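You operate a simulated robot arm through the tools that you are given. There is no shell and no other tool. Be economical: measure what you need, move in short steps, check, and stop when the job is done.

You are at the controls of a simulated two-armed robot. One attempt, no reset.

JOB
Hold the small blue box on the top of the packing table steady with one hand and open the small blue box lid with the other.

It is judged by the outcome, as a careful person would: the job done as asked, and still so three seconds after it is handed in. It fails if anything else is knocked over, pushed out of place, dropped, spilled or broken. Lids that push on must go on centred and level and be pressed home; caps that screw on are set level and turned clockwise until they are tight.

ROBOT AND FRAMES
Two 6-joint arms with two-finger grippers on one trunk, on a base that drives. Base frame: it is fixed to the floor where the robot stands at the start and does not move with it; the origin is under the middle of the robot, x ahead of it, y to its left, z up; the surface under the hand at the start is at about z = 850. Lengths are in mm, angles in rad, forces in N, time in s.
The left shoulder is at the start at [30, 178, 988], the right one opposite. With the tool pointing down near the work surface each hand reaches from about 380 to 840 mm from the robot's upright axis, wherever it stands, measured 20 degrees to its own side. Places, roughly: small blue box (8x15x5 cm) [700, 100, 900]; small blue box lid [700, 100, 900]. Payload 2.54 kg a hand.
The TCP of each hand is the grasp point between the finger pads, 30 mm short of the fingertips. In the tool frame z runs along the fingers and y along their closing line. Largest opening 116 mm; the body of the gripper starts 95 mm behind the TCP.
Orientation is that of the tool frame in the base frame, as [roll, pitch, yaw] about the fixed x, y, z axes, in that order (R = Rz(yaw) Ry(pitch) Rx(roll)). With the fingers straight down and closing along the base's y, the tool's x points along the base's -x, its y along +y and its z along -z.

CONTROLS
- The arms move only by the tool jog_arm. It takes "left_motion", "right_motion" or both (then of equal length, played together; a hand with none holds still); each is a list of rows, each an object of numbers (a shift or turn left out is 0, a gripper value left out holds the last): "wx", "wy", "wz": the turn, a rotation vector about the tool's x, y, z in units of 6 degrees (1.0 is 6 degrees); "tx", "ty", "tz": the shift along the tool's x, y, z in units of 40 mm (1.0 is 40 mm); "claw": the finger opening in mm, from 0 to 116. In form: [{"wx": .., "wy": .., "wz": .., "tx": .., "ty": .., "tz": .., "claw": ..}, ...]. A call has 1 to 20 rows; each row shifts and turns the commanded pose from where the row before left it, along the tool's axes as they then stand. A call with a number of a shift or a turn outside -1 to 1 is refused whole. Each row takes 0.2 s and may step no farther than 50 mm and 0.15 rad from the row before; otherwise, or with a gripper value out of range, the whole call is refused. A pose out of reach is approached as far as the arm can. The call stops where the force on the tool passes 40 N (or 10 N more than at its start, if that is more) or the arm is blocked; 0.2 s more then pass. The fingers move at their own pace (about 153 mm/s each) and stop on an object; they squeeze with about 44 N. The grip force told is the motor's: it shows also when the fingers shut on nothing. Time passes only in rows, and 0.2 s behind the last, so rows that do not move let the fingers close. The reply holds the time, the measured pose of the TCP, the force on the tool along the base axes, the opening and the grip force, in the units named above and with some noise, with the torque about the TCP (base axes, N m) and any sound that the robot's microphone picked up.
- Cameras (640 x 400 px; columns grow to the right, rows downward): "scene" is now at [47, 0.5, 1707.7]; the picture's right is [0.03, -1.00, 0.00], its down [-0.77, -0.02, -0.63] and it looks along [0.63, 0.02, -0.77] (base axes); focal length 281 px, centre (320, 200). "left" rides on the left gripper at [69, 15, -122] in its tool frame; the picture's right is [-0.21, 0.98, 0.00], its down [-0.83, -0.18, -0.53] and it looks along [-0.52, -0.11, 0.85] (tool axes); focal length 251 px, centre (320, 200). "right" rides on the right gripper at [69, -15, -122] in its tool frame; the picture's right is [0.21, 0.98, 0.00], its down [-0.83, 0.18, -0.53] and it looks along [-0.52, 0.11, 0.85] (tool axes); focal length 251 px, centre (320, 200). There is no depth. A picture from a camera that has moved, and an enlarged one, comes with that camera's place and axes in the base frame and with its lens.
- grab_frame(camera): a new picture of that camera. It takes no simulated time.
- lift_body(by): slides the trunk up (or, below 0, down) by that many mm; the arms and the scene camera ride with it, the base frame stays. It gives what a move gives, with no picture.
- roll_base(legs): drives the robot by 1 to 6 legs, each [ahead, left, turn to the left] in mm, mm and rad, along the robot's own axes; the way and the turn of a leg run together, so that a leg with both is an arc; at most 1500 mm and 3.142 rad a leg. The arms and the cameras ride along, it lands a little off, and it stops where it bumps. It gives what a move gives.
- head_to(pan, tilt): turns the head with the scene camera to pan (to the left, within 2.496 rad either way) and tilt (down, from -0.506 to 1.204), counted from straight ahead of the robot. It gives what a move gives.
- enlarge(camera, box): a new picture of the part [left, top, right, bottom] of that camera's present view, enlarged. It takes no simulated time.
- close_job(): hands the job in; it is judged then, once.

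Go step by step. Nothing tells you exact positions but the pictures and the camera data: compare them with the known pose of the tool, close in by small moves and look again before you grip or let go. The budget is 120 turns and 92 pictures, counting those below and the enlarged ones. Unless the task says otherwise, let go and move clear before handing in, and close with one line.

The tools are called after "Call:" as a command line: name --argument value ..., lists and objects as JSON in quotes. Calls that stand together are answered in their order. jog_arm: Moves the arms, as the interface text tells. Its arguments: {"type":"object","properties":{"left_motion":{"type":"array","items":{"type":"object","properties":{"wx":{"type":"number"},"wy":{"type":"number"},"wz":{"type":"number"},"tx":{"type":"number"},"ty":{"type":"number"},"tz":{"type":"number"},"claw":{"type":"number"}}}},"right_motion":{"type":"array","items":{"type":"object","properties":{"wx":{"type":"number"},"wy":{"type":"number"},"wz":{"type":"number"},"tx":{"type":"number"},"ty":{"type":"number"},"tz":{"type":"number"},"claw":{"type":"number"}}}}},"required":[]} The other tools are called the same way: lift_body (by) slides the trunk up or down; roll_base (legs) drives the base; head_to (pan, tilt) turns the head that bears the scene camera; grab_frame (camera) takes a picture; enlarge (camera, box) takes an enlarged picture of a part of a camera's view; close_job () hands the job in.

At the start:

```text
t: 0.0
left_tool_pos: [323.4, 166.0, 1140.2]
left_ee_rot: [3.141, -0.001, -3.141]
left_wrist_force: [0.1, -0.2, -1.1]
left_ft_torque: [-0.02, 0.0, -0.03]
left_finger_gap: 116.1
left_finger_force: 0.1
right_tool_pos: [586.4, -158.3, 1188.4]
right_ee_rot: [-3.14, 0.001, -3.142]
right_wrist_force: [-0.3, -0.2, 0.7]
right_ft_torque: [0.01, 0.02, 0.0]
right_finger_gap: 116.1
right_finger_force: 0.1
trunk travel left (down, up): [-200.0, 340.0]
robot x, y, heading: [0.2, -1.3, -0.0]
head pan, tilt: [0.028, 0.885]
```

scene: 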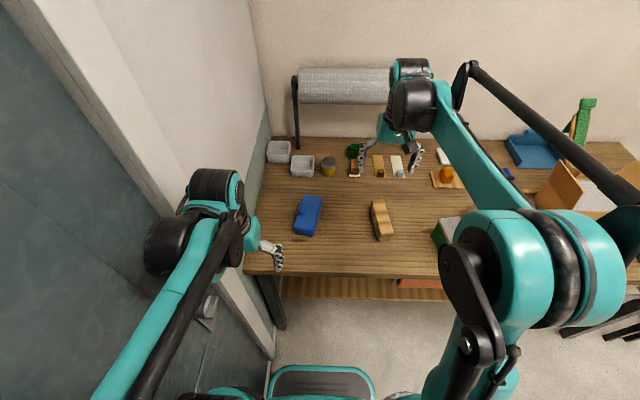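
right: 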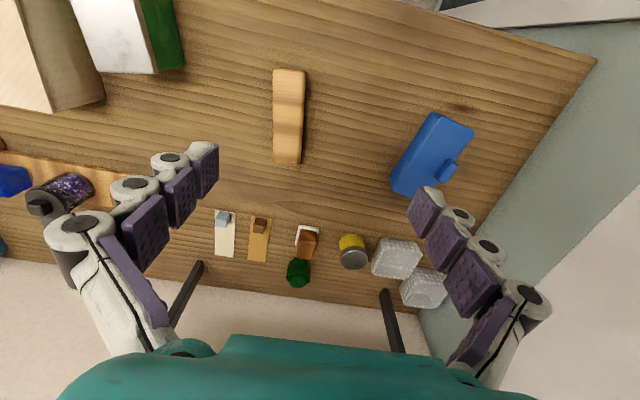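
left: 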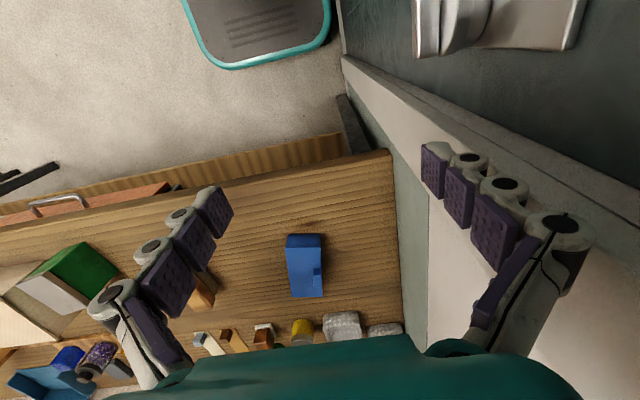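

The small blue box sits at about px (308,215) in the scene view, near the left wall. I'll look closer at it.

Call:
enlarge --camera "scene" --box '[260, 170, 356, 260]'

Call:
enlarge --camera "right" --box '[370, 90, 498, 210]'

Call:
enlarge --camera "left" --box '[250, 210, 358, 310]'

```text
4.44 times, centred on (308, 215) of scene
camera zoom: at [47.0, 0.5, 1707.7], right [0.03, -1.0, 0.0], down [-0.77, -0.02, -0.63], along [0.63, 0.02, -0.77], focal length 1251 px, centre (373, 133)
```

zoom: 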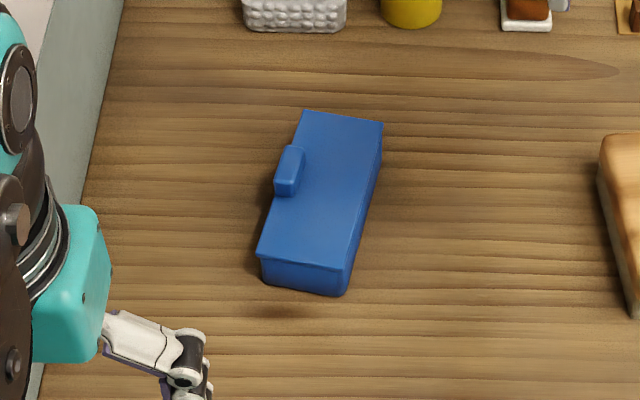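

```text
3.33 times, centred on (434, 150) of right
camera zoom: at [519.2, -172.3, 1309.6], right [-0.21, 0.98, 0.0], down [0.83, 0.18, 0.53], along [0.52, 0.11, -0.85], focal length 838 px, centre (-60, 367)
```

zoom: 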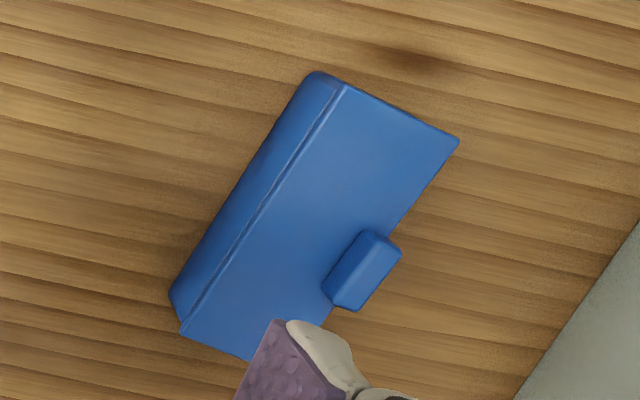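

```text
4.00 times, centred on (304, 260) of left
camera zoom: at [255.7, 181.6, 1262.8], right [0.21, 0.98, 0.0], down [0.83, -0.18, 0.53], along [0.52, -0.11, -0.85], focal length 1006 px, centre (384, -40)
```

zoom: 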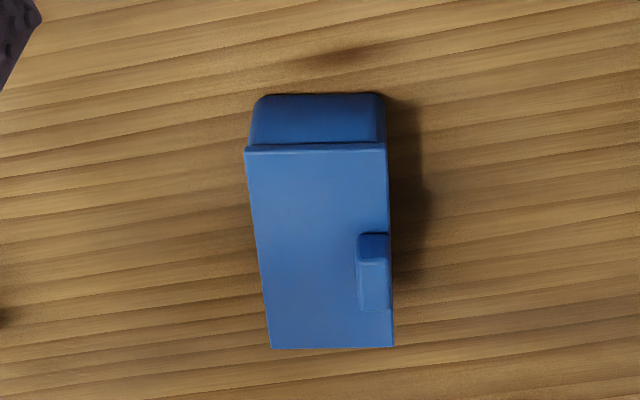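

The lid carries a tab on its left (+y) long edge. I estimate the box centre near (651, 58), with its long axis about -10° from x. I'll bring the left hand nearer with matching yaw and look again.

Call:
jog_arm --left_motion '[{"tx": -0.6, "ty": -0.1, "tz": 0.2, "wz": 0.172}, {"tx": -0.6, "ty": -0.1, "tz": 0.2, "wz": 0.172}, {"tx": -0.6, "ty": -0.1, "tz": 0.2, "wz": 0.172}, {"tx": -0.6, "ty": -0.1, "tz": 0.2, "wz": 0.172}, {"tx": -0.6, "ty": -0.1, "tz": 0.2, "wz": 0.172}, {"tx": -0.6, "ty": -0.1, "tz": 0.2, "wz": 0.172}, {"tx": -0.6, "ty": -0.1, "tz": 0.2, "wz": 0.172}, {"tx": -0.6, "ty": -0.1, "tz": 0.2, "wz": 0.172}, {"tx": -0.6, "ty": -0.1, "tz": 0.2, "wz": 0.172}, {"tx": -0.6, "ty": -0.1, "tz": 0.2, "wz": 0.172}]'

Call:
grab_frame --camera "left"

Call:
grab_frame --camera "scene"

```text
t: 2.2
left_tool_pos: [560.5, 107.8, 1060.0]
left_ee_rot: [-3.141, 0.002, 2.964]
left_wrist_force: [0.0, 0.1, 0.9]
left_ft_torque: [0.05, 0.01, -0.03]
left_finger_gap: 116.0
left_finger_force: 0.1
right_tool_pos: [588.2, -156.9, 1187.9]
right_ee_rot: [3.141, -0.002, -3.141]
right_wrist_force: [0.3, 0.9, -0.9]
right_ft_torque: [0.02, 0.03, -0.02]
right_finger_gap: 116.0
right_finger_force: 0.0
trunk travel left (down, up): [-200.0, 340.0]
robot x, y, heading: [0.1, 1.9, 0.004]
head pan, tilt: [0.028, 0.885]
```

```text
85 pictures are left
camera left: at [496.7, 135.1, 1182.7], right [0.39, 0.92, 0.0], down [0.78, -0.33, 0.53], along [0.49, -0.21, -0.85], focal length 251 px, centre (320, 200)
```

left: 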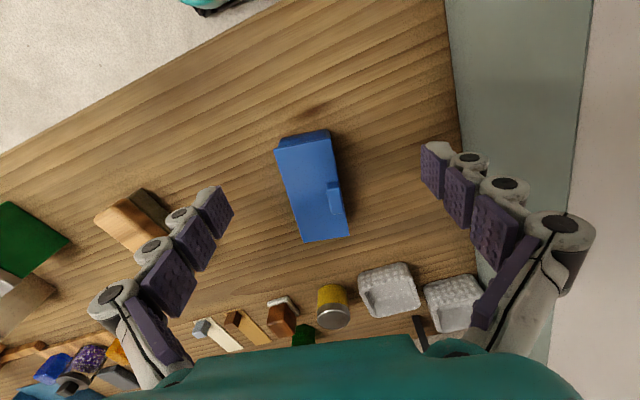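

```text
84 pictures are left
camera scene: at [48.5, 0.2, 1707.7], right [0.03, -1.0, 0.0], down [-0.77, -0.02, -0.63], along [0.63, 0.02, -0.77], focal length 281 px, centre (320, 200)
```

scene: 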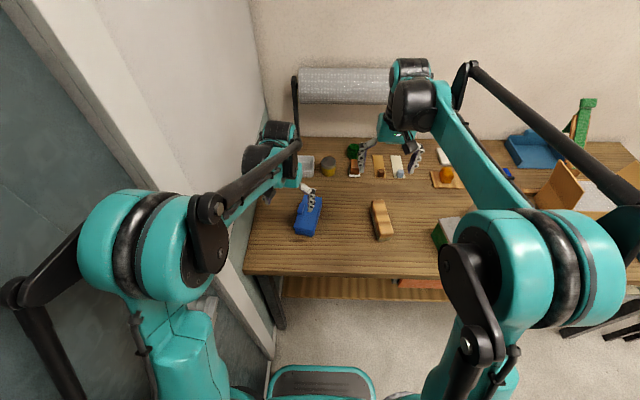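

The box is clear in the left camera; I'll enlarge it.

Call:
enlarge --camera "left" --box '[250, 110, 378, 260]'

Call:
enlarge --camera "scene" --box '[180, 130, 420, 280]'

```text
2.67 times, centred on (314, 185) of left
camera zoom: at [496.7, 135.1, 1182.7], right [0.39, 0.92, 0.0], down [0.78, -0.33, 0.53], along [0.49, -0.21, -0.85], focal length 670 px, centre (336, 240)
```

zoom: 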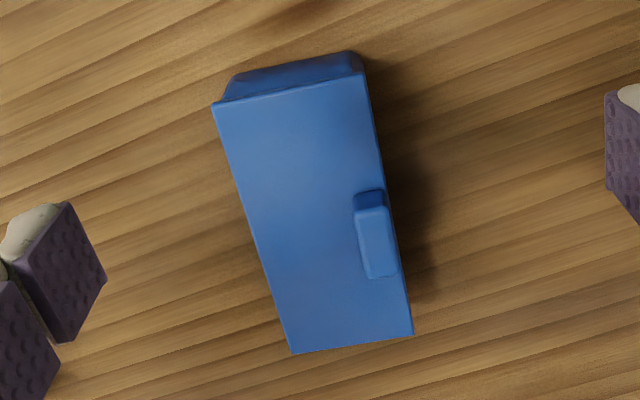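

```text
2.67 times, centred on (300, 205) of scene
camera zoom: at [48.5, 0.2, 1707.7], right [0.03, -1.0, 0.0], down [-0.77, -0.02, -0.63], along [0.63, 0.02, -0.77], focal length 750 px, centre (373, 187)
```

zoom: 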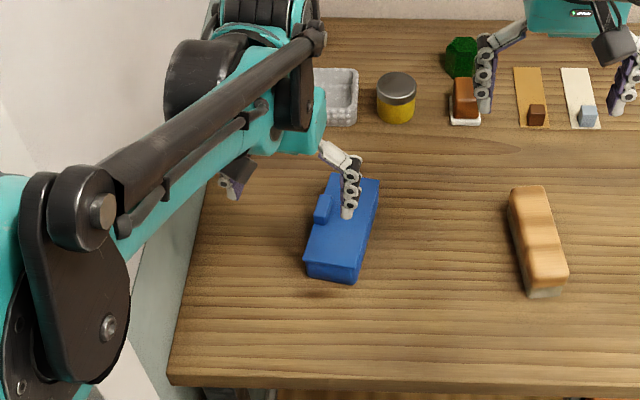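

The tab is an upright block about 40×15×17 mm at roughly (660, 89, 909), flush with the left lid edge, so the hinge is probably on the right edge. The left hand will pinch the tab along its length and the right hand will grip the body at the near end. First I'll raise the left hand and yaw it 90°.

Call:
jog_arm --left_motion '[{"tz": -0.8, "ty": 0.3}, {"tz": -0.8, "ty": 0.3}, {"wz": -1}, {"wz": -1}, {"wz": -1}, {"wz": -1}, {"wz": -1}, {"wz": -1}, {"wz": -1}, {"wz": -1}, {"wz": -1}, {"wz": -1}, {"wz": -1}, {"wz": -1}, {"wz": -1}, {"wz": -1}, {"wz": -1}]'

Call:
grab_frame --camera "scene"

```text
t: 5.8
left_tool_pos: [563.2, 130.8, 1124.6]
left_ee_rot: [3.142, -0.001, -1.747]
left_wrist_force: [0.1, -0.5, 0.2]
left_ft_torque: [-0.01, -0.03, -0.02]
left_finger_gap: 115.8
left_finger_force: 0.1
right_tool_pos: [586.9, -158.0, 1188.6]
right_ee_rot: [3.142, -0.001, 3.141]
right_wrist_force: [-0.5, 0.3, 0.7]
right_ft_torque: [0.0, -0.01, 0.02]
right_finger_gap: 115.9
right_finger_force: 0.1
trunk travel left (down, up): [-200.0, 340.0]
robot x, y, heading: [-1.6, 1.6, 0.0]
head pan, tilt: [0.028, 0.885]
```

```text
81 pictures are left
camera scene: at [47.1, 0.5, 1707.7], right [0.03, -1.0, 0.0], down [-0.77, -0.02, -0.63], along [0.63, 0.02, -0.77], focal length 281 px, centre (320, 200)
```

scene: 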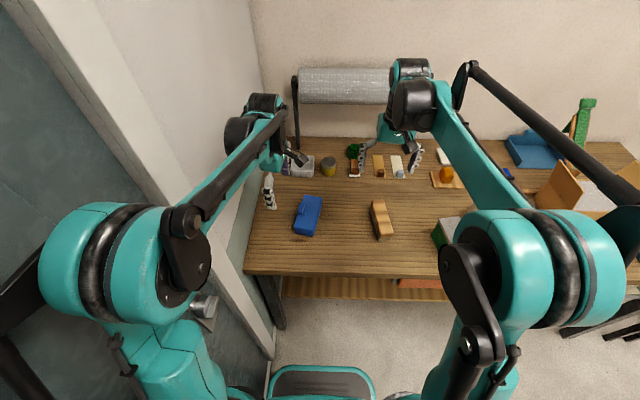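

Next I shift the left hand forward over the tab and bring the right hand in behind the near end of the box, tilted forward.

Call:
jog_arm --left_motion '[{"ty": -0.8}, {"ty": -0.8}, {"ty": -0.8}, {}, {}, {}, {}, {}, {}, {}, {}, {}, {}, {}, {}, {}, {}, {}, {}]' --right_motion '[{"tx": 0.3, "ty": 0.68, "tz": 0.46}, {"tx": 0.3, "ty": 0.68, "tz": 0.46}, {"tx": 0.3, "ty": 0.68, "tz": 0.46}, {"tx": 0.3, "ty": 0.68, "tz": 0.46}, {"tx": 0.3, "ty": 0.68, "tz": 0.46}, {"tx": 0.3, "ty": 0.68, "tz": 0.46}, {"tx": 0.3, "ty": 0.68, "tz": 0.46}, {"tx": 0.3, "ty": 0.68, "tz": 0.46}, {"wz": 0.91}, {"wz": 0.91}, {"wy": -1}, {"wy": -1}, {"wy": -1}, {"wy": -1}, {"wy": -1}, {"wy": -1}, {"wy": -1}, {"wy": -1}, {"wy": -0.33}]'

Call:
grab_frame --camera "scene"

Call:
grab_frame --camera "right"

Call:
grab_frame --camera "left"

```text
t: 9.8
left_tool_pos: [657.4, 113.8, 1124.8]
left_ee_rot: [3.14, 0.001, -1.751]
left_wrist_force: [0.6, -0.5, 0.2]
left_ft_torque: [-0.02, 0.02, -0.03]
left_finger_gap: 115.8
left_finger_force: 0.1
right_tool_pos: [491.9, 61.5, 1041.4]
right_ee_rot: [3.14, 0.874, 2.951]
right_wrist_force: [-0.4, 0.2, 0.4]
right_ft_torque: [-0.03, 0.02, 0.0]
right_finger_gap: 116.2
right_finger_force: 0.0
trunk travel left (down, up): [-200.0, 340.0]
robot x, y, heading: [1.1, -0.0, 0.002]
head pan, tilt: [0.028, 0.885]
```

```text
80 pictures are left
camera scene: at [47.2, 0.5, 1707.7], right [0.03, -1.0, 0.0], down [-0.77, -0.02, -0.63], along [0.63, 0.02, -0.77], focal length 281 px, centre (320, 200)
```

scene: 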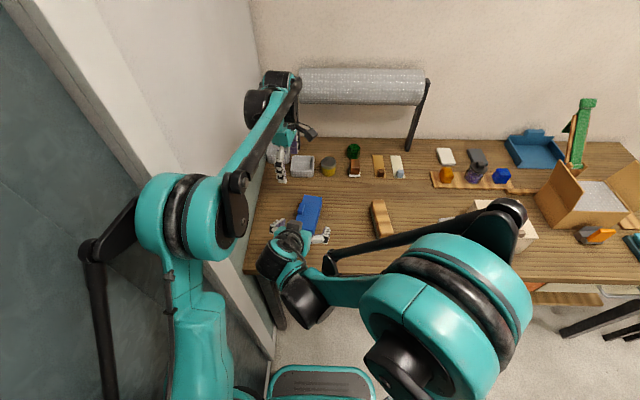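

```text
79 pictures are left
camera right: at [354.2, 71.7, 1065.9], right [0.05, 0.99, -0.16], down [0.15, 0.16, 0.98], along [0.99, -0.07, -0.14], focal length 251 px, centre (320, 200)
```

right: 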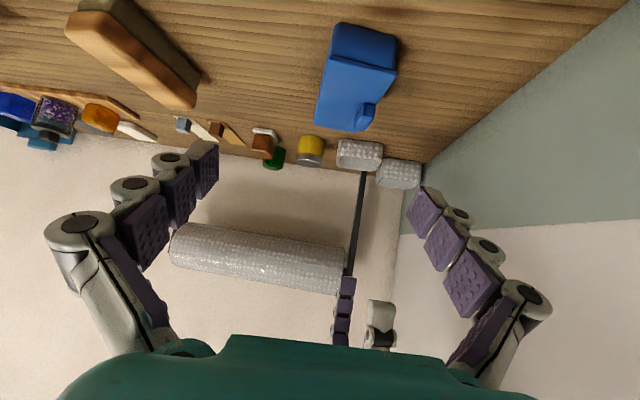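

```text
78 pictures are left
camera left: at [632.6, 48.4, 1247.2], right [-0.92, 0.39, 0.0], down [0.33, 0.78, 0.53], along [0.21, 0.49, -0.85], focal length 251 px, centre (320, 200)
```

left: 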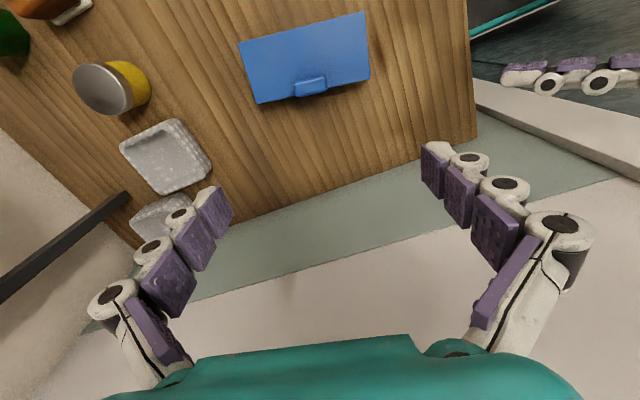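

Both hands reach well. The refined near face centre is about (583, 76). I'll move the right hand to a standoff in line with it.

Call:
jog_arm --right_motion '[{"tx": 0.413, "ty": 0.196, "tz": 0.49}, {"tx": 0.413, "ty": 0.196, "tz": 0.49}, {"tx": 0.413, "ty": 0.196, "tz": 0.49}, {"tx": 0.413, "ty": 0.196, "tz": 0.49}, {}]'

Call:
grab_frame --camera "right"

Call:
enlarge --camera "scene" --box '[200, 140, 400, 300]'

Call:
grab_frame --camera "left"

```text
t: 11.0
left_tool_pos: [657.7, 115.1, 1125.5]
left_ee_rot: [-3.141, 0.001, -1.751]
left_wrist_force: [0.8, -0.5, 0.2]
left_ft_torque: [0.01, -0.03, -0.02]
left_finger_gap: 116.0
left_finger_force: 0.1
right_tool_pos: [514.6, 87.7, 939.5]
right_ee_rot: [-3.141, 0.872, 2.951]
right_wrist_force: [-0.5, -0.7, -0.1]
right_ft_torque: [0.01, 0.02, 0.04]
right_finger_gap: 115.9
right_finger_force: 0.0
trunk travel left (down, up): [-200.0, 340.0]
robot x, y, heading: [-1.3, -0.2, -0.002]
head pan, tilt: [0.028, 0.885]
```

```text
77 pictures are left
camera right: at [377.8, 98.9, 964.8], right [0.05, 0.99, -0.16], down [0.15, 0.15, 0.98], along [0.99, -0.07, -0.14], focal length 251 px, centre (320, 200)
```

right: 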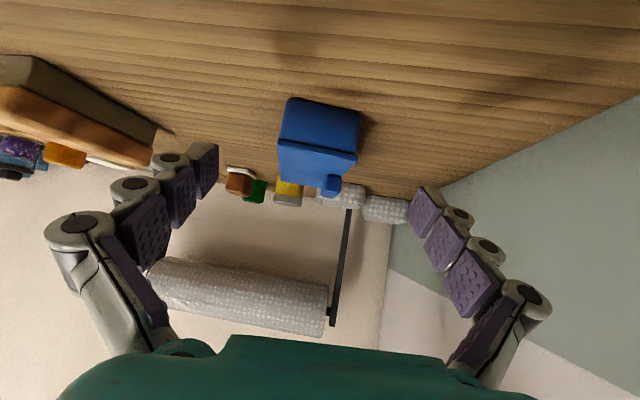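

```text
2.50 times, centred on (300, 220) of scene
camera zoom: at [46.6, 0.2, 1707.8], right [0.03, -1.0, 0.0], down [-0.77, -0.02, -0.63], along [0.63, 0.02, -0.77], focal length 704 px, centre (370, 150)
```

zoom: 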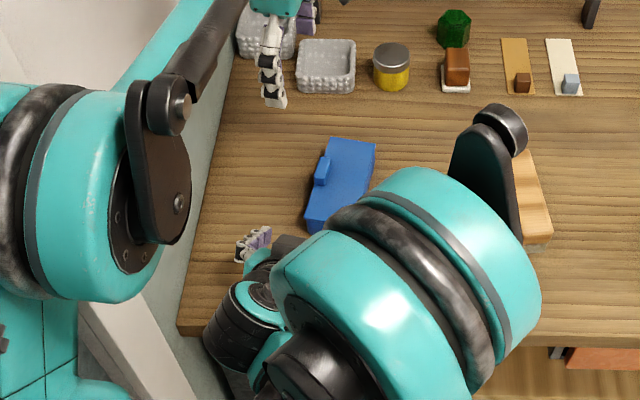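

```text
75 pictures are left
camera left: at [632.2, 48.1, 1247.5], right [-0.92, 0.39, 0.0], down [0.33, 0.78, 0.53], along [0.21, 0.49, -0.85], focal length 251 px, centre (320, 200)
```

left: 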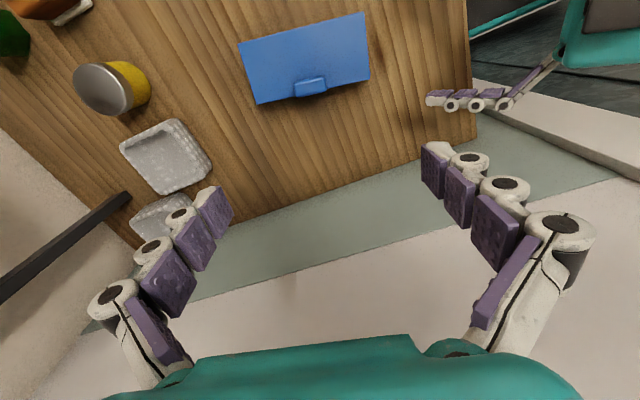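

Approach looks aligned. I'll check the near face for lid height before closing in.

Call:
enlarge --camera "right" --box '[256, 80, 384, 210]'

```text
3.08 times, centred on (320, 145) of right
camera zoom: at [377.8, 98.9, 964.8], right [0.05, 0.99, -0.16], down [0.15, 0.15, 0.98], along [0.99, -0.07, -0.14], focal length 774 px, centre (320, 369)
```

zoom: 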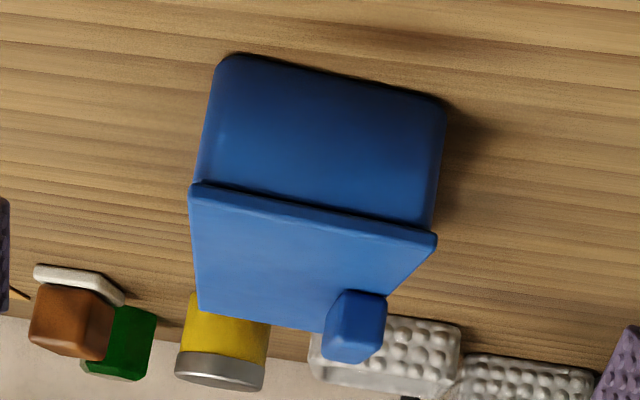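

The lid is a thin plate on a body of about 45 mm. I'll advance the right hand along its fingers to straddle the near end.

Call:
jog_arm --right_motion '[{"tz": 0.46, "ty": 0.01, "tx": -0.01}, {"tz": 0.46, "ty": 0.01, "tx": -0.01}, {"tz": 0.46, "ty": 0.01, "tx": -0.01}, {"tz": 0.46, "ty": 0.01, "tx": -0.01}, {"tz": 0.46}, {}]'

Call:
grab_frame --camera "right"

Call:
grab_frame --camera "left"

```text
t: 12.4
left_tool_pos: [658.4, 114.1, 1125.8]
left_ee_rot: [3.141, 0.001, -1.75]
left_wrist_force: [-0.6, -0.4, -0.5]
left_ft_torque: [-0.02, -0.01, -0.02]
left_finger_gap: 116.0
left_finger_force: 0.1
right_tool_pos: [584.4, 76.4, 882.6]
right_ee_rot: [-3.141, 0.872, 2.951]
right_wrist_force: [0.4, -0.5, 0.1]
right_ft_torque: [-0.04, -0.02, -0.02]
right_finger_gap: 116.0
right_finger_force: 0.0
trunk travel left (down, up): [-200.0, 340.0]
robot x, y, heading: [0.6, 1.3, -0.002]
head pan, tilt: [0.028, 0.885]
```

```text
73 pictures are left
camera right: at [447.6, 87.5, 907.5], right [0.05, 0.99, -0.16], down [0.15, 0.16, 0.98], along [0.99, -0.07, -0.14], focal length 251 px, centre (320, 200)
```

right: 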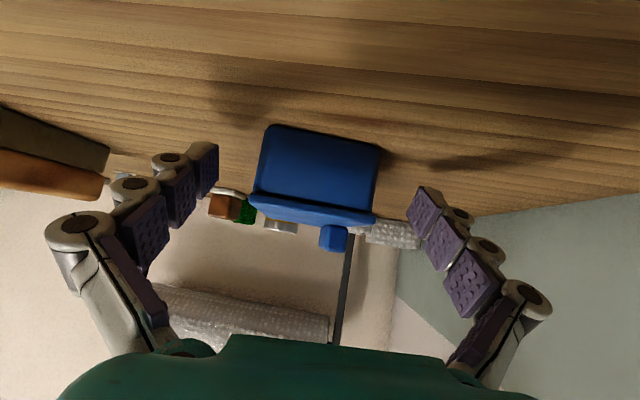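

```text
72 pictures are left
camera left: at [632.2, 48.4, 1247.5], right [-0.92, 0.39, 0.0], down [0.33, 0.78, 0.53], along [0.21, 0.49, -0.85], focal length 251 px, centre (320, 200)
```

left: 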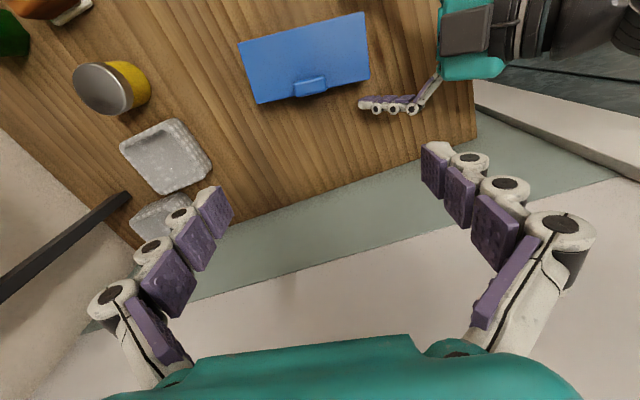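

The box is centred between the right fingers. I'll close the grip in stages.

Call:
jog_arm --right_motion '[{"claw": 84}, {"claw": 76}, {"claw": 72}, {"claw": 68}, {"claw": 64}, {"claw": 60}, {}, {}]'

Call:
grab_frame --camera "right"

Call:
grab_frame --camera "left"

```text
t: 14.2
left_tool_pos: [658.3, 113.7, 1125.2]
left_ee_rot: [-3.141, 0.0, -1.75]
left_wrist_force: [-0.8, -0.1, 0.2]
left_ft_torque: [0.0, -0.02, 0.01]
left_finger_gap: 115.9
left_finger_force: 0.1
right_tool_pos: [585.7, 76.7, 883.7]
right_ee_rot: [-3.141, 0.872, 2.951]
right_wrist_force: [-0.6, -0.8, 2.7]
right_ft_torque: [-0.13, 0.05, -0.07]
right_finger_gap: 69.2
right_finger_force: 44.3
trunk travel left (down, up): [-200.0, 340.0]
robot x, y, heading: [-2.2, -0.4, -0.003]
head pan, tilt: [0.028, 0.885]
```

```text
71 pictures are left
camera right: at [447.6, 87.6, 907.6], right [0.05, 0.99, -0.16], down [0.15, 0.16, 0.98], along [0.99, -0.07, -0.14], focal length 251 px, centre (320, 200)
```

right: 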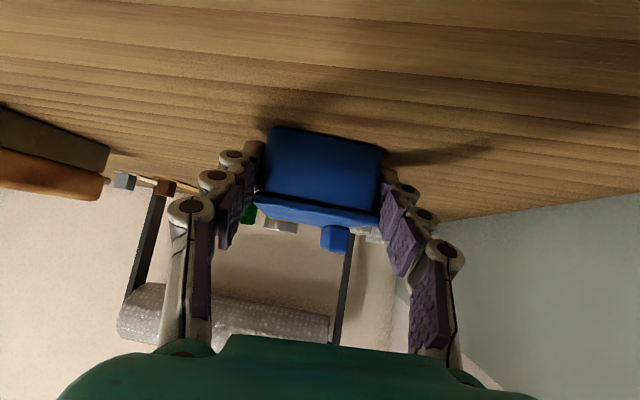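

```text
70 pictures are left
camera left: at [632.4, 48.4, 1247.4], right [-0.92, 0.39, 0.0], down [0.33, 0.78, 0.53], along [0.21, 0.49, -0.85], focal length 251 px, centre (320, 200)
```

left: 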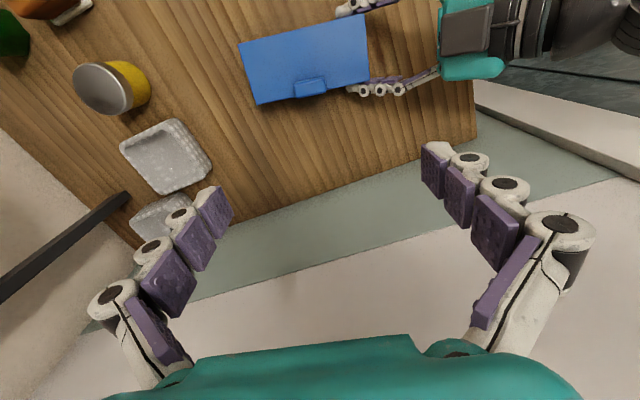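

The right hand holds the body at 69 mm and the box has not shifted. Now I'll measure the tab precisely from the left camera.

Call:
enlarge --camera "left" --box '[230, 0, 400, 110]'

```text
3.64 times, centred on (315, 55) of left
camera zoom: at [632.4, 48.4, 1247.4], right [-0.92, 0.39, 0.0], down [0.33, 0.78, 0.53], along [0.21, 0.49, -0.85], focal length 914 px, centre (338, 727)
```

zoom: 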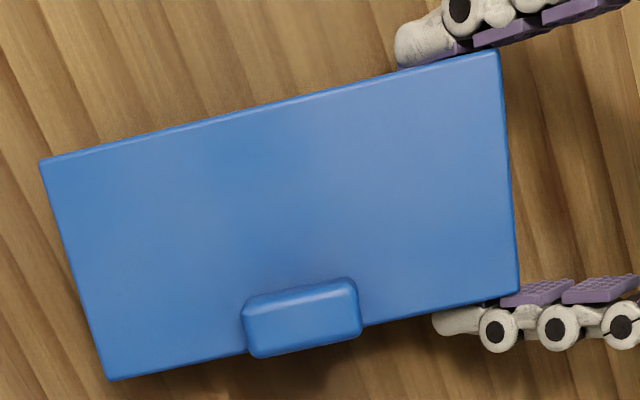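

The tab centre is about (660, 88, 908), roughly 37 mm long. I'll tilt the left hand 30° toward +y and come to a hover above it with the claw at 66.

Call:
jog_arm --left_motion '[{"wz": 0.19, "claw": 66}, {"wy": 1}, {"wy": 1}, {"wy": 1}, {"wy": 1}, {"wy": 1}, {"tx": -0.54, "ty": -0.043, "tz": 0.7}, {"tx": -0.54, "ty": -0.043, "tz": 0.7}, {"tx": -0.54, "ty": -0.043, "tz": 0.7}, {"tx": -0.54, "ty": -0.043, "tz": 0.7}, {}]'

Call:
grab_frame --camera "left"

Call:
grab_frame --camera "scene"

```text
t: 16.6
left_tool_pos: [664.7, 117.2, 987.4]
left_ee_rot: [-3.14, -0.513, -1.782]
left_wrist_force: [0.3, 0.0, 0.0]
left_ft_torque: [0.0, 0.03, 0.02]
left_finger_gap: 65.8
left_finger_force: 0.1
right_tool_pos: [582.8, 67.2, 884.9]
right_ee_rot: [3.127, 0.874, 2.939]
right_wrist_force: [-0.3, 0.3, -0.9]
right_ft_torque: [0.01, 0.1, 0.02]
right_finger_gap: 69.1
right_finger_force: 44.1
trunk travel left (down, up): [-200.0, 340.0]
robot x, y, heading: [-4.7, -1.0, -0.001]
head pan, tilt: [0.028, 0.885]
```

```text
68 pictures are left
camera left: at [651.8, 119.3, 1128.0], right [-0.92, 0.39, -0.11], down [0.38, 0.92, 0.06], along [0.12, 0.01, -0.99], focal length 251 px, centre (320, 200)
```

left: 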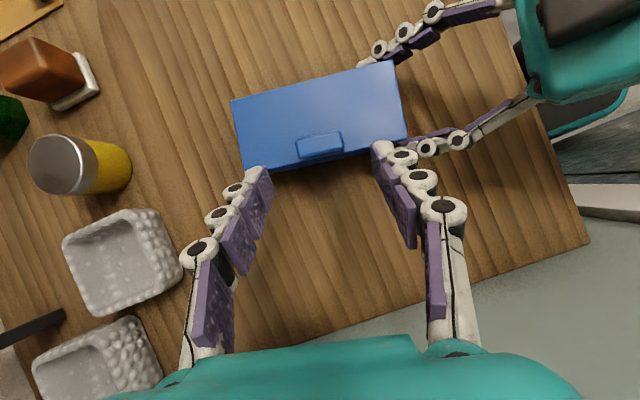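

```text
67 pictures are left
camera scene: at [41.8, -15.2, 1708.1], right [0.03, -1.0, -0.01], down [-0.77, -0.02, -0.64], along [0.64, 0.02, -0.77], focal length 281 px, centre (320, 200)
```

scene: 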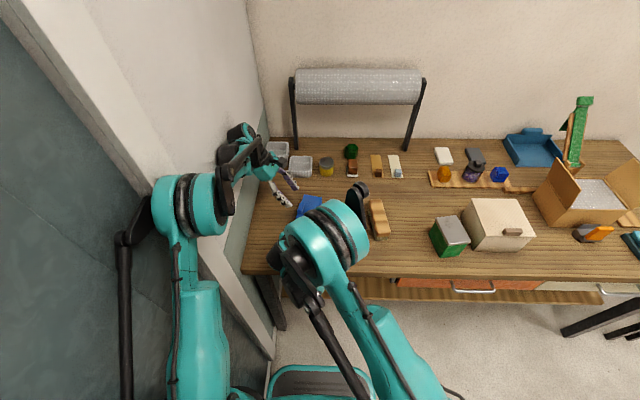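

The robot has leaned: the camera and the right hand shifted in -y, so the left wrist must be pressing on the wall. I'll back the left hand off toward -y and reduce its tilt.

Call:
jog_arm --left_motion '[{"tx": 0.32, "ty": -0.07, "tz": 0.19}, {"tx": 0.32, "ty": -0.07, "tz": 0.19}, {"wy": -1}, {"wy": -1}, {"wy": -0.5}, {}, {}]'

Call:
grab_frame --camera "left"

Call:
grab_frame --camera "scene"

```text
t: 18.2
left_tool_pos: [667.3, 101.9, 984.4]
left_ee_rot: [3.141, -0.263, -1.77]
left_wrist_force: [0.4, 0.3, -0.3]
left_ft_torque: [0.0, 0.0, -0.01]
left_finger_gap: 66.4
left_finger_force: 0.1
right_tool_pos: [584.1, 75.8, 883.5]
right_ee_rot: [-3.141, 0.873, 2.952]
right_wrist_force: [0.1, 2.3, 5.0]
right_ft_torque: [-0.14, -0.18, 0.07]
right_finger_gap: 68.8
right_finger_force: 44.2
trunk travel left (down, up): [-200.0, 340.0]
robot x, y, heading: [0.2, 1.8, 0.003]
head pan, tilt: [0.028, 0.885]
```

```text
66 pictures are left
camera left: at [646.9, 69.3, 1120.3], right [-0.92, 0.4, -0.06], down [0.36, 0.88, 0.3], along [0.17, 0.26, -0.95], focal length 251 px, centre (320, 200)
```

left: 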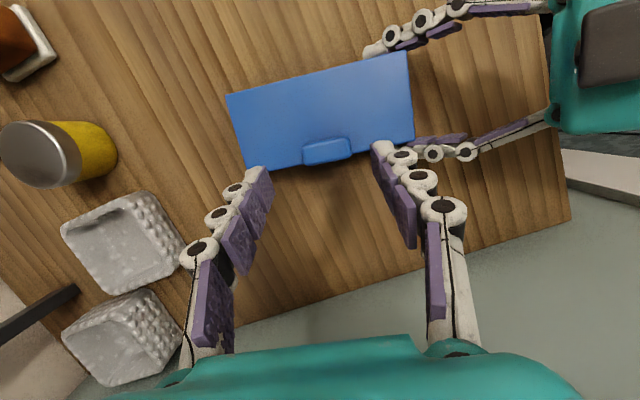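

```text
65 pictures are left
camera scene: at [46.7, 0.8, 1707.8], right [0.03, -1.0, 0.0], down [-0.77, -0.02, -0.63], along [0.63, 0.02, -0.77], focal length 281 px, centre (320, 200)
```

scene: 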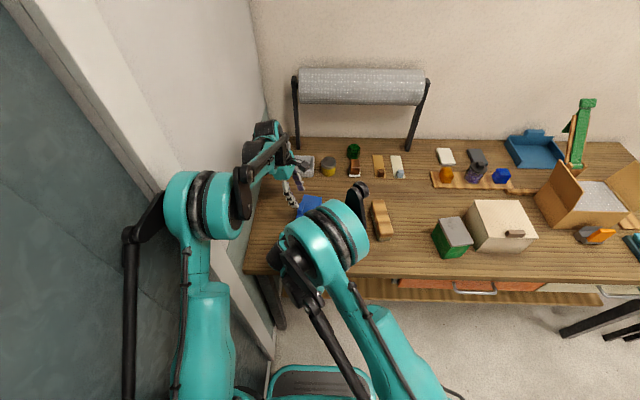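

It recovered: the robot is upright again and the box is back where it was, held. I'll descend most of the way to the tab and recheck.

Call:
jog_arm --left_motion '[{"tx": -0.07, "ty": 0.05, "tz": 0.4}, {"tx": -0.07, "ty": 0.04, "tz": 0.4}, {}]'

Call:
grab_frame --camera "left"

Call:
enlarge --camera "right" --box '[220, 120, 440, 280]'

```text
t: 19.0
left_tool_pos: [662.6, 97.9, 952.8]
left_ee_rot: [3.141, -0.26, -1.771]
left_wrist_force: [-0.5, -0.5, 0.3]
left_ft_torque: [0.01, 0.0, 0.01]
left_finger_gap: 66.3
left_finger_force: 0.1
right_tool_pos: [584.5, 76.6, 883.0]
right_ee_rot: [-3.141, 0.873, 2.953]
right_wrist_force: [-1.2, 1.6, 4.6]
right_ft_torque: [-0.21, -0.1, -0.05]
right_finger_gap: 69.2
right_finger_force: 44.0
trunk travel left (down, up): [-200.0, 340.0]
robot x, y, heading: [-1.7, 2.8, 0.001]
head pan, tilt: [0.028, 0.885]
```

```text
64 pictures are left
camera left: at [642.6, 67.1, 1087.8], right [-0.92, 0.4, -0.06], down [0.36, 0.88, 0.3], along [0.17, 0.26, -0.95], focal length 251 px, centre (320, 200)
```

left: 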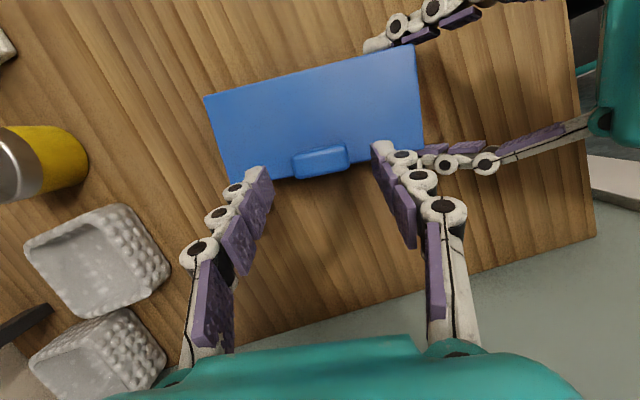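

```text
2.50 times, centred on (330, 200) of right
camera zoom: at [447.5, 87.5, 907.6], right [0.05, 0.99, -0.16], down [0.15, 0.16, 0.98], along [0.99, -0.07, -0.14], focal length 629 px, centre (295, 200)
```

zoom: 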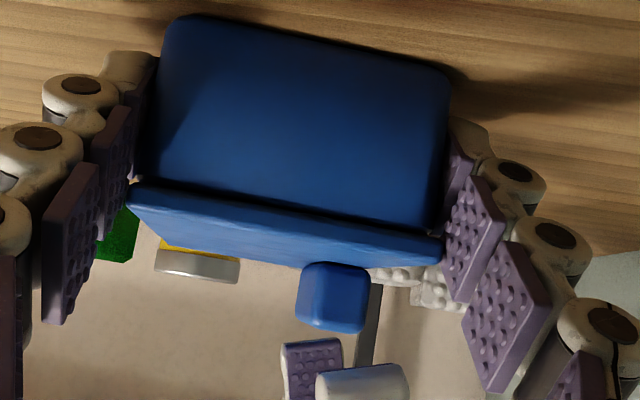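

Alignment is good, with the tab centred between the left fingers. I'll descend the last 18 mm and look.

Call:
jog_arm --left_motion '[{"tx": -0.03, "tz": 0.22}, {"tx": -0.03, "tz": 0.22}, {}]'

Call:
grab_frame --camera "left"

Call:
enlarge --camera "right" --box '[220, 120, 440, 280]'

```text
t: 19.8
left_tool_pos: [662.9, 95.7, 934.0]
left_ee_rot: [3.141, -0.262, -1.772]
left_wrist_force: [-0.6, 0.3, 0.8]
left_ft_torque: [0.03, -0.02, -0.01]
left_finger_gap: 65.8
left_finger_force: 0.0
right_tool_pos: [584.5, 76.7, 883.1]
right_ee_rot: [-3.141, 0.873, 2.952]
right_wrist_force: [-2.3, 0.2, 3.8]
right_ft_torque: [-0.22, -0.02, -0.1]
right_finger_gap: 69.1
right_finger_force: 44.2
trunk travel left (down, up): [-200.0, 340.0]
robot x, y, heading: [0.3, 0.4, 0.001]
head pan, tilt: [0.028, 0.885]
```

```text
62 pictures are left
camera left: at [642.7, 64.7, 1070.2], right [-0.92, 0.4, -0.06], down [0.36, 0.88, 0.3], along [0.17, 0.26, -0.95], focal length 251 px, centre (320, 200)
```

left: 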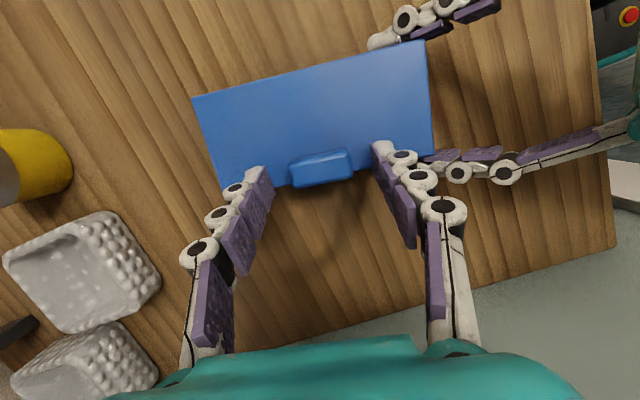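

```text
2.50 times, centred on (330, 200) of right
camera zoom: at [447.5, 87.5, 907.6], right [0.05, 0.99, -0.16], down [0.15, 0.16, 0.98], along [0.99, -0.07, -0.14], focal length 629 px, centre (295, 200)
```

zoom: 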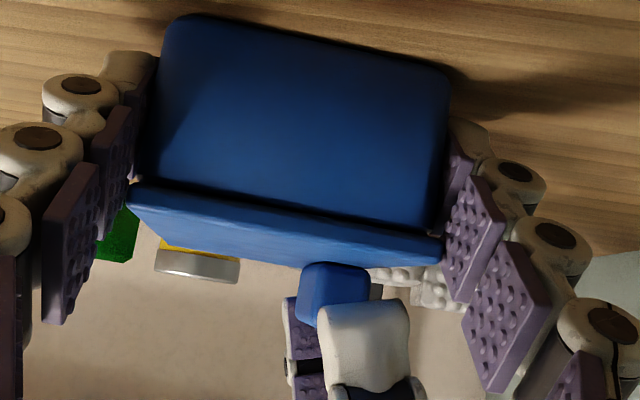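

The left fingers sit about 4 mm too far out and a little high. I'll correct that, then close on the tab gently.

Call:
jog_arm --left_motion '[{"tx": 0.077, "tz": 0.098}, {"claw": 50}, {"claw": 44}, {"claw": 40}, {"claw": 36}, {"claw": 32}, {}, {}]'

Call:
grab_frame --camera "left"

Call:
enlarge --camera "right" --box '[220, 120, 440, 280]'

```text
t: 21.6
left_tool_pos: [661.9, 93.0, 932.1]
left_ee_rot: [-3.141, -0.262, -1.768]
left_wrist_force: [-9.3, 0.6, 2.3]
left_ft_torque: [-0.06, 0.3, 0.34]
left_finger_gap: 38.5
left_finger_force: 44.3
right_tool_pos: [583.8, 75.9, 884.1]
right_ee_rot: [3.141, 0.873, 2.95]
right_wrist_force: [8.2, -0.6, 1.3]
right_ft_torque: [-0.15, 0.12, -0.56]
right_finger_gap: 68.8
right_finger_force: 44.2
trunk travel left (down, up): [-200.0, 340.0]
robot x, y, heading: [-2.0, 1.7, -0.001]
head pan, tilt: [0.028, 0.885]
```

```text
60 pictures are left
camera left: at [641.7, 61.2, 1067.2], right [-0.92, 0.4, -0.06], down [0.36, 0.88, 0.3], along [0.17, 0.26, -0.95], focal length 251 px, centre (320, 200)
```

left: 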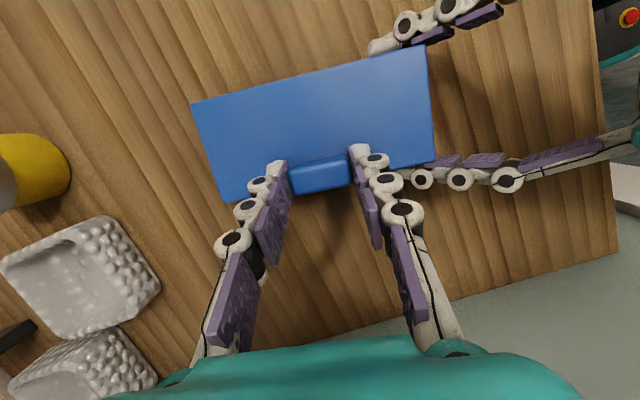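

```text
2.50 times, centred on (330, 200) of right
camera zoom: at [447.7, 87.6, 907.6], right [0.05, 0.99, -0.16], down [0.15, 0.15, 0.98], along [0.99, -0.07, -0.14], focal length 629 px, centre (295, 200)
```

zoom: 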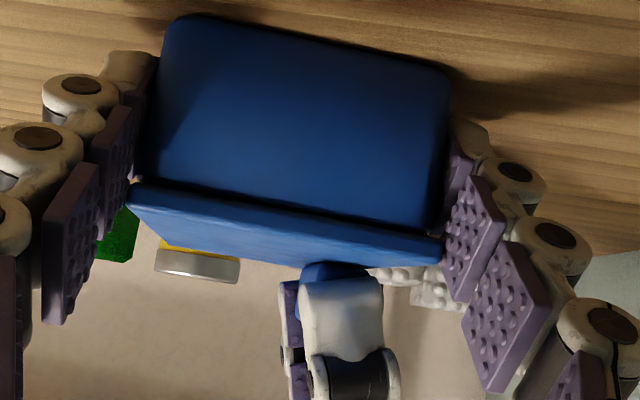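

The tab is gripped at 38.5 mm. I'll start lifting along the hinge arc by 12° and check the forces.

Call:
jog_arm --left_motion '[{"tx": 0.143, "tz": -0.136, "wy": -1}, {"tx": 0.143, "tz": -0.136, "wy": -1}, {}]'

Call:
grab_frame --camera "left"

Call:
enlarge --camera "right" --box '[200, 110, 450, 300]'

```text
t: 22.4
left_tool_pos: [660.3, 83.5, 943.1]
left_ee_rot: [3.141, -0.052, -1.774]
left_wrist_force: [-15.6, -1.1, 3.9]
left_ft_torque: [-0.63, 0.57, 0.12]
left_finger_gap: 38.9
left_finger_force: 43.7
right_tool_pos: [584.9, 77.5, 882.4]
right_ee_rot: [-3.141, 0.873, 2.951]
right_wrist_force: [16.7, 2.2, -1.5]
right_ft_torque: [0.19, 0.28, -0.11]
right_finger_gap: 69.3
right_finger_force: 43.5
trunk travel left (down, up): [-200.0, 340.0]
robot x, y, heading: [-3.6, 0.4, -0.002]
head pan, tilt: [0.028, 0.885]
```

```text
58 pictures are left
camera left: at [634.5, 25.2, 1069.6], right [-0.91, 0.4, -0.01], down [0.35, 0.8, 0.49], along [0.21, 0.44, -0.87], focal length 251 px, centre (320, 200)
```

left: 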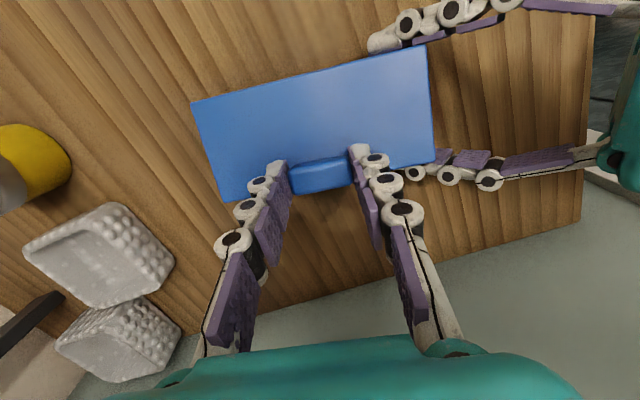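

```text
2.11 times, centred on (325, 205) of right
camera zoom: at [447.7, 87.8, 907.6], right [0.05, 0.99, -0.16], down [0.15, 0.16, 0.98], along [0.99, -0.07, -0.14], focal length 529 px, centre (310, 190)
```

zoom: 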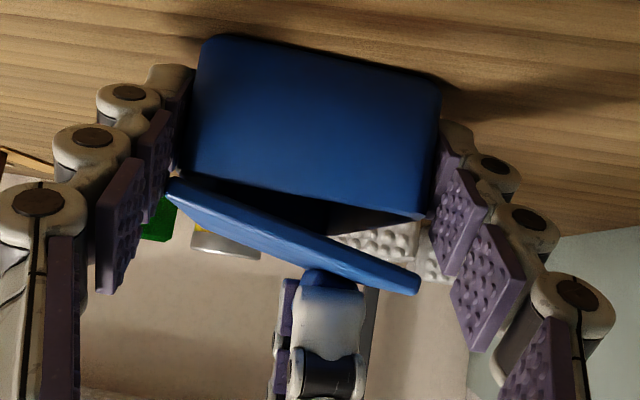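

The lid is swinging open on its right-hand hinge with small forces. I'll continue the arc, trimming a little along -x to relieve the side load.

Call:
jog_arm --left_motion '[{"tx": 0.143, "tz": -0.136, "wy": -1, "ty": 0.03}, {"tx": 0.143, "tz": -0.136, "wy": -1, "ty": 0.02}, {"tx": 0.143, "tz": -0.136, "wy": -1}, {"tx": 0.143, "tz": -0.136, "wy": -1}, {}]'

Call:
enlarge --camera "right" --box '[200, 110, 450, 300]'

Call:
grab_frame --camera "scene"

```text
t: 23.8
left_tool_pos: [659.7, 105.1, 965.0]
left_ee_rot: [-3.141, 0.369, -1.7]
left_wrist_force: [-0.2, -0.3, -0.2]
left_ft_torque: [0.02, -0.03, -0.03]
left_finger_gap: 32.4
left_finger_force: 0.1
right_tool_pos: [587.7, 66.9, 883.2]
right_ee_rot: [-3.14, 0.872, 2.935]
right_wrist_force: [0.0, 0.0, -1.6]
right_ft_torque: [0.03, 0.12, 0.01]
right_finger_gap: 70.2
right_finger_force: 44.4
trunk travel left (down, up): [-200.0, 340.0]
robot x, y, heading: [-4.1, 2.8, -0.003]
head pan, tilt: [0.028, 0.885]
stopped in row 5 (left hand): the arm was blocked; the commanded pose is now the measured one
```

```text
2.11 times, centred on (325, 205) of right
camera zoom: at [451.0, 81.0, 908.0], right [0.07, 0.98, -0.17], down [0.16, 0.15, 0.98], along [0.99, -0.09, -0.15], focal length 529 px, centre (310, 190)
```

zoom: 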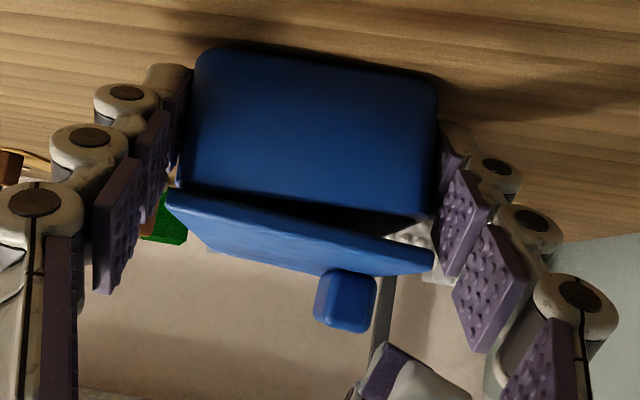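

```text
55 pictures are left
camera scene: at [47.3, 0.7, 1707.7], right [0.03, -1.0, 0.0], down [-0.77, -0.02, -0.63], along [0.63, 0.02, -0.77], focal length 281 px, centre (320, 200)
```

scene: 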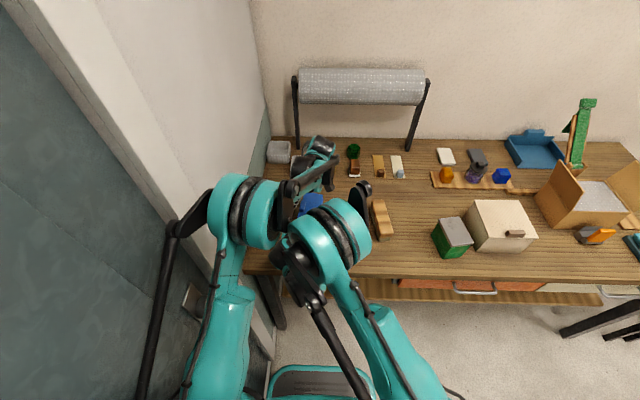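

The left arm got blocked, apparently by the two arms' upper joints meeting, and the tab slipped out of the grip. I'll look closely at where the arms meet and at the lid's state.

Call:
enlarge --camera "scene" --box '[180, 120, 420, 300]'

Call:
grab_frame --camera "left"

Call:
enlarge --camera "right" --box '[200, 110, 450, 300]'

```text
2.22 times, centred on (300, 210) of scene
camera zoom: at [47.3, 0.7, 1707.7], right [0.03, -1.0, 0.0], down [-0.77, -0.02, -0.63], along [0.63, 0.02, -0.77], focal length 625 px, centre (364, 178)
```

zoom: 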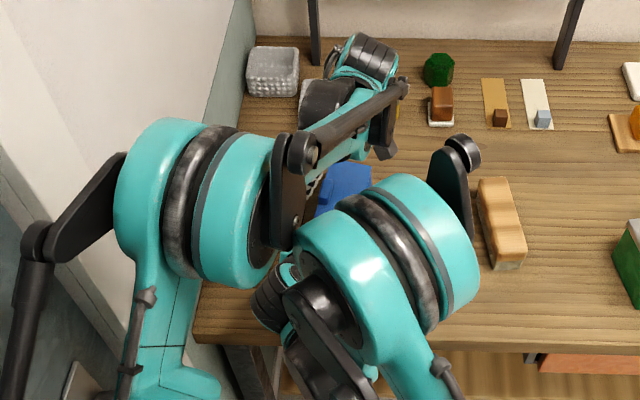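

```text
53 pictures are left
camera left: at [632.2, -0.5, 1054.0], right [-0.94, 0.32, 0.08], down [0.25, 0.55, 0.8], along [0.21, 0.77, -0.6], focal length 251 px, centre (320, 200)
```

left: 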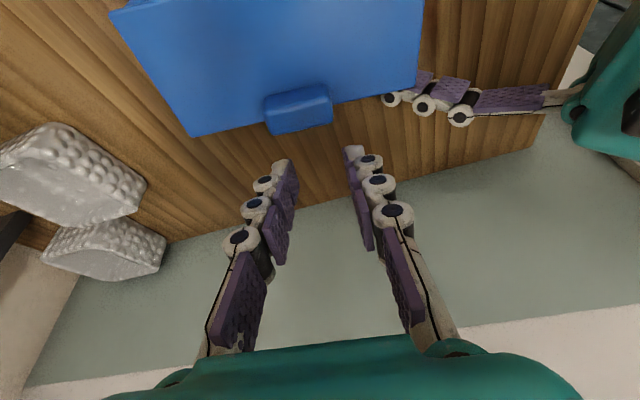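

```text
2.11 times, centred on (325, 205) of right
camera zoom: at [451.0, 81.0, 908.0], right [0.07, 0.98, -0.17], down [0.16, 0.15, 0.98], along [0.99, -0.09, -0.15], focal length 529 px, centre (310, 190)
```

zoom: 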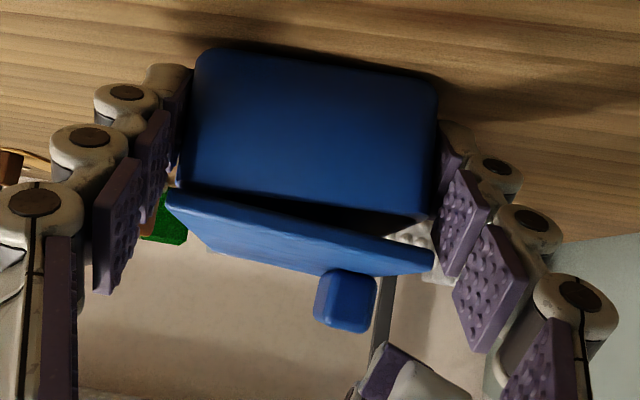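

The arms cross and their elbows meet with this role split, so I'll swap roles: the left hand will hold the body at the near end and the right hand will open the lid toward -y. First I'll un-tilt and lift the left hand clear.

Call:
jog_arm --left_motion '[{"wy": 1}, {"wy": 1}, {"wy": 1}, {"wy": 0.5}, {"tz": -0.8, "tx": -0.3}, {"tz": -0.8, "tx": -0.3}, {"tz": -0.8}, {"tz": -0.8}, {"tz": -0.8}, {"tz": -0.8}, {}]'

Call:
enlarge --camera "right" --box '[200, 110, 450, 300]'

Call:
grab_frame --camera "scene"

```text
t: 26.2
left_tool_pos: [661.8, 126.4, 1156.8]
left_ee_rot: [-3.141, 0.003, -1.703]
left_wrist_force: [-0.5, -0.1, -0.1]
left_ft_torque: [0.0, -0.01, 0.01]
left_finger_gap: 32.0
left_finger_force: 0.0
right_tool_pos: [587.0, 67.3, 882.2]
right_ee_rot: [-3.14, 0.871, 2.938]
right_wrist_force: [-0.2, 0.0, -1.8]
right_ft_torque: [0.02, 0.08, -0.01]
right_finger_gap: 70.1
right_finger_force: 43.7
trunk travel left (down, up): [-200.0, 340.0]
robot x, y, heading: [-0.9, -0.8, 0.001]
head pan, tilt: [0.028, 0.885]
```

```text
2.11 times, centred on (325, 205) of right
camera zoom: at [451.1, 81.5, 907.6], right [0.06, 0.98, -0.17], down [0.16, 0.15, 0.98], along [0.99, -0.09, -0.15], focal length 529 px, centre (310, 190)
```

zoom: 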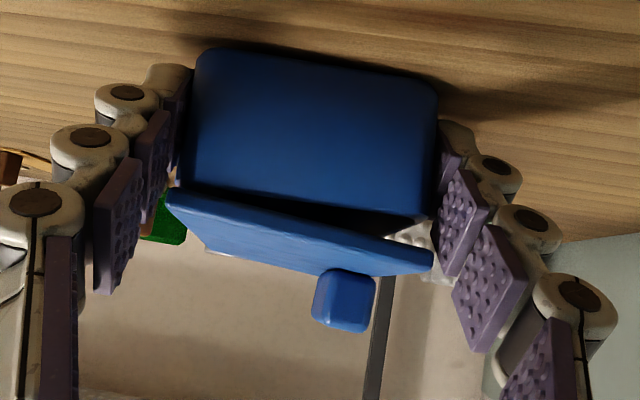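

```text
50 pictures are left
camera scene: at [47.7, 0.7, 1707.7], right [0.03, -1.0, 0.0], down [-0.77, -0.02, -0.63], along [0.63, 0.02, -0.77], focal length 281 px, centre (320, 200)
```

scene: 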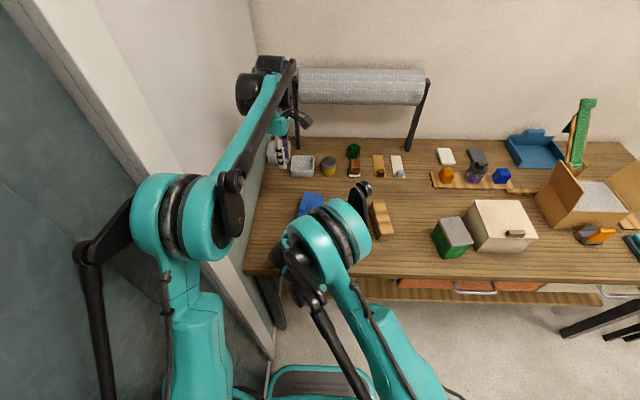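

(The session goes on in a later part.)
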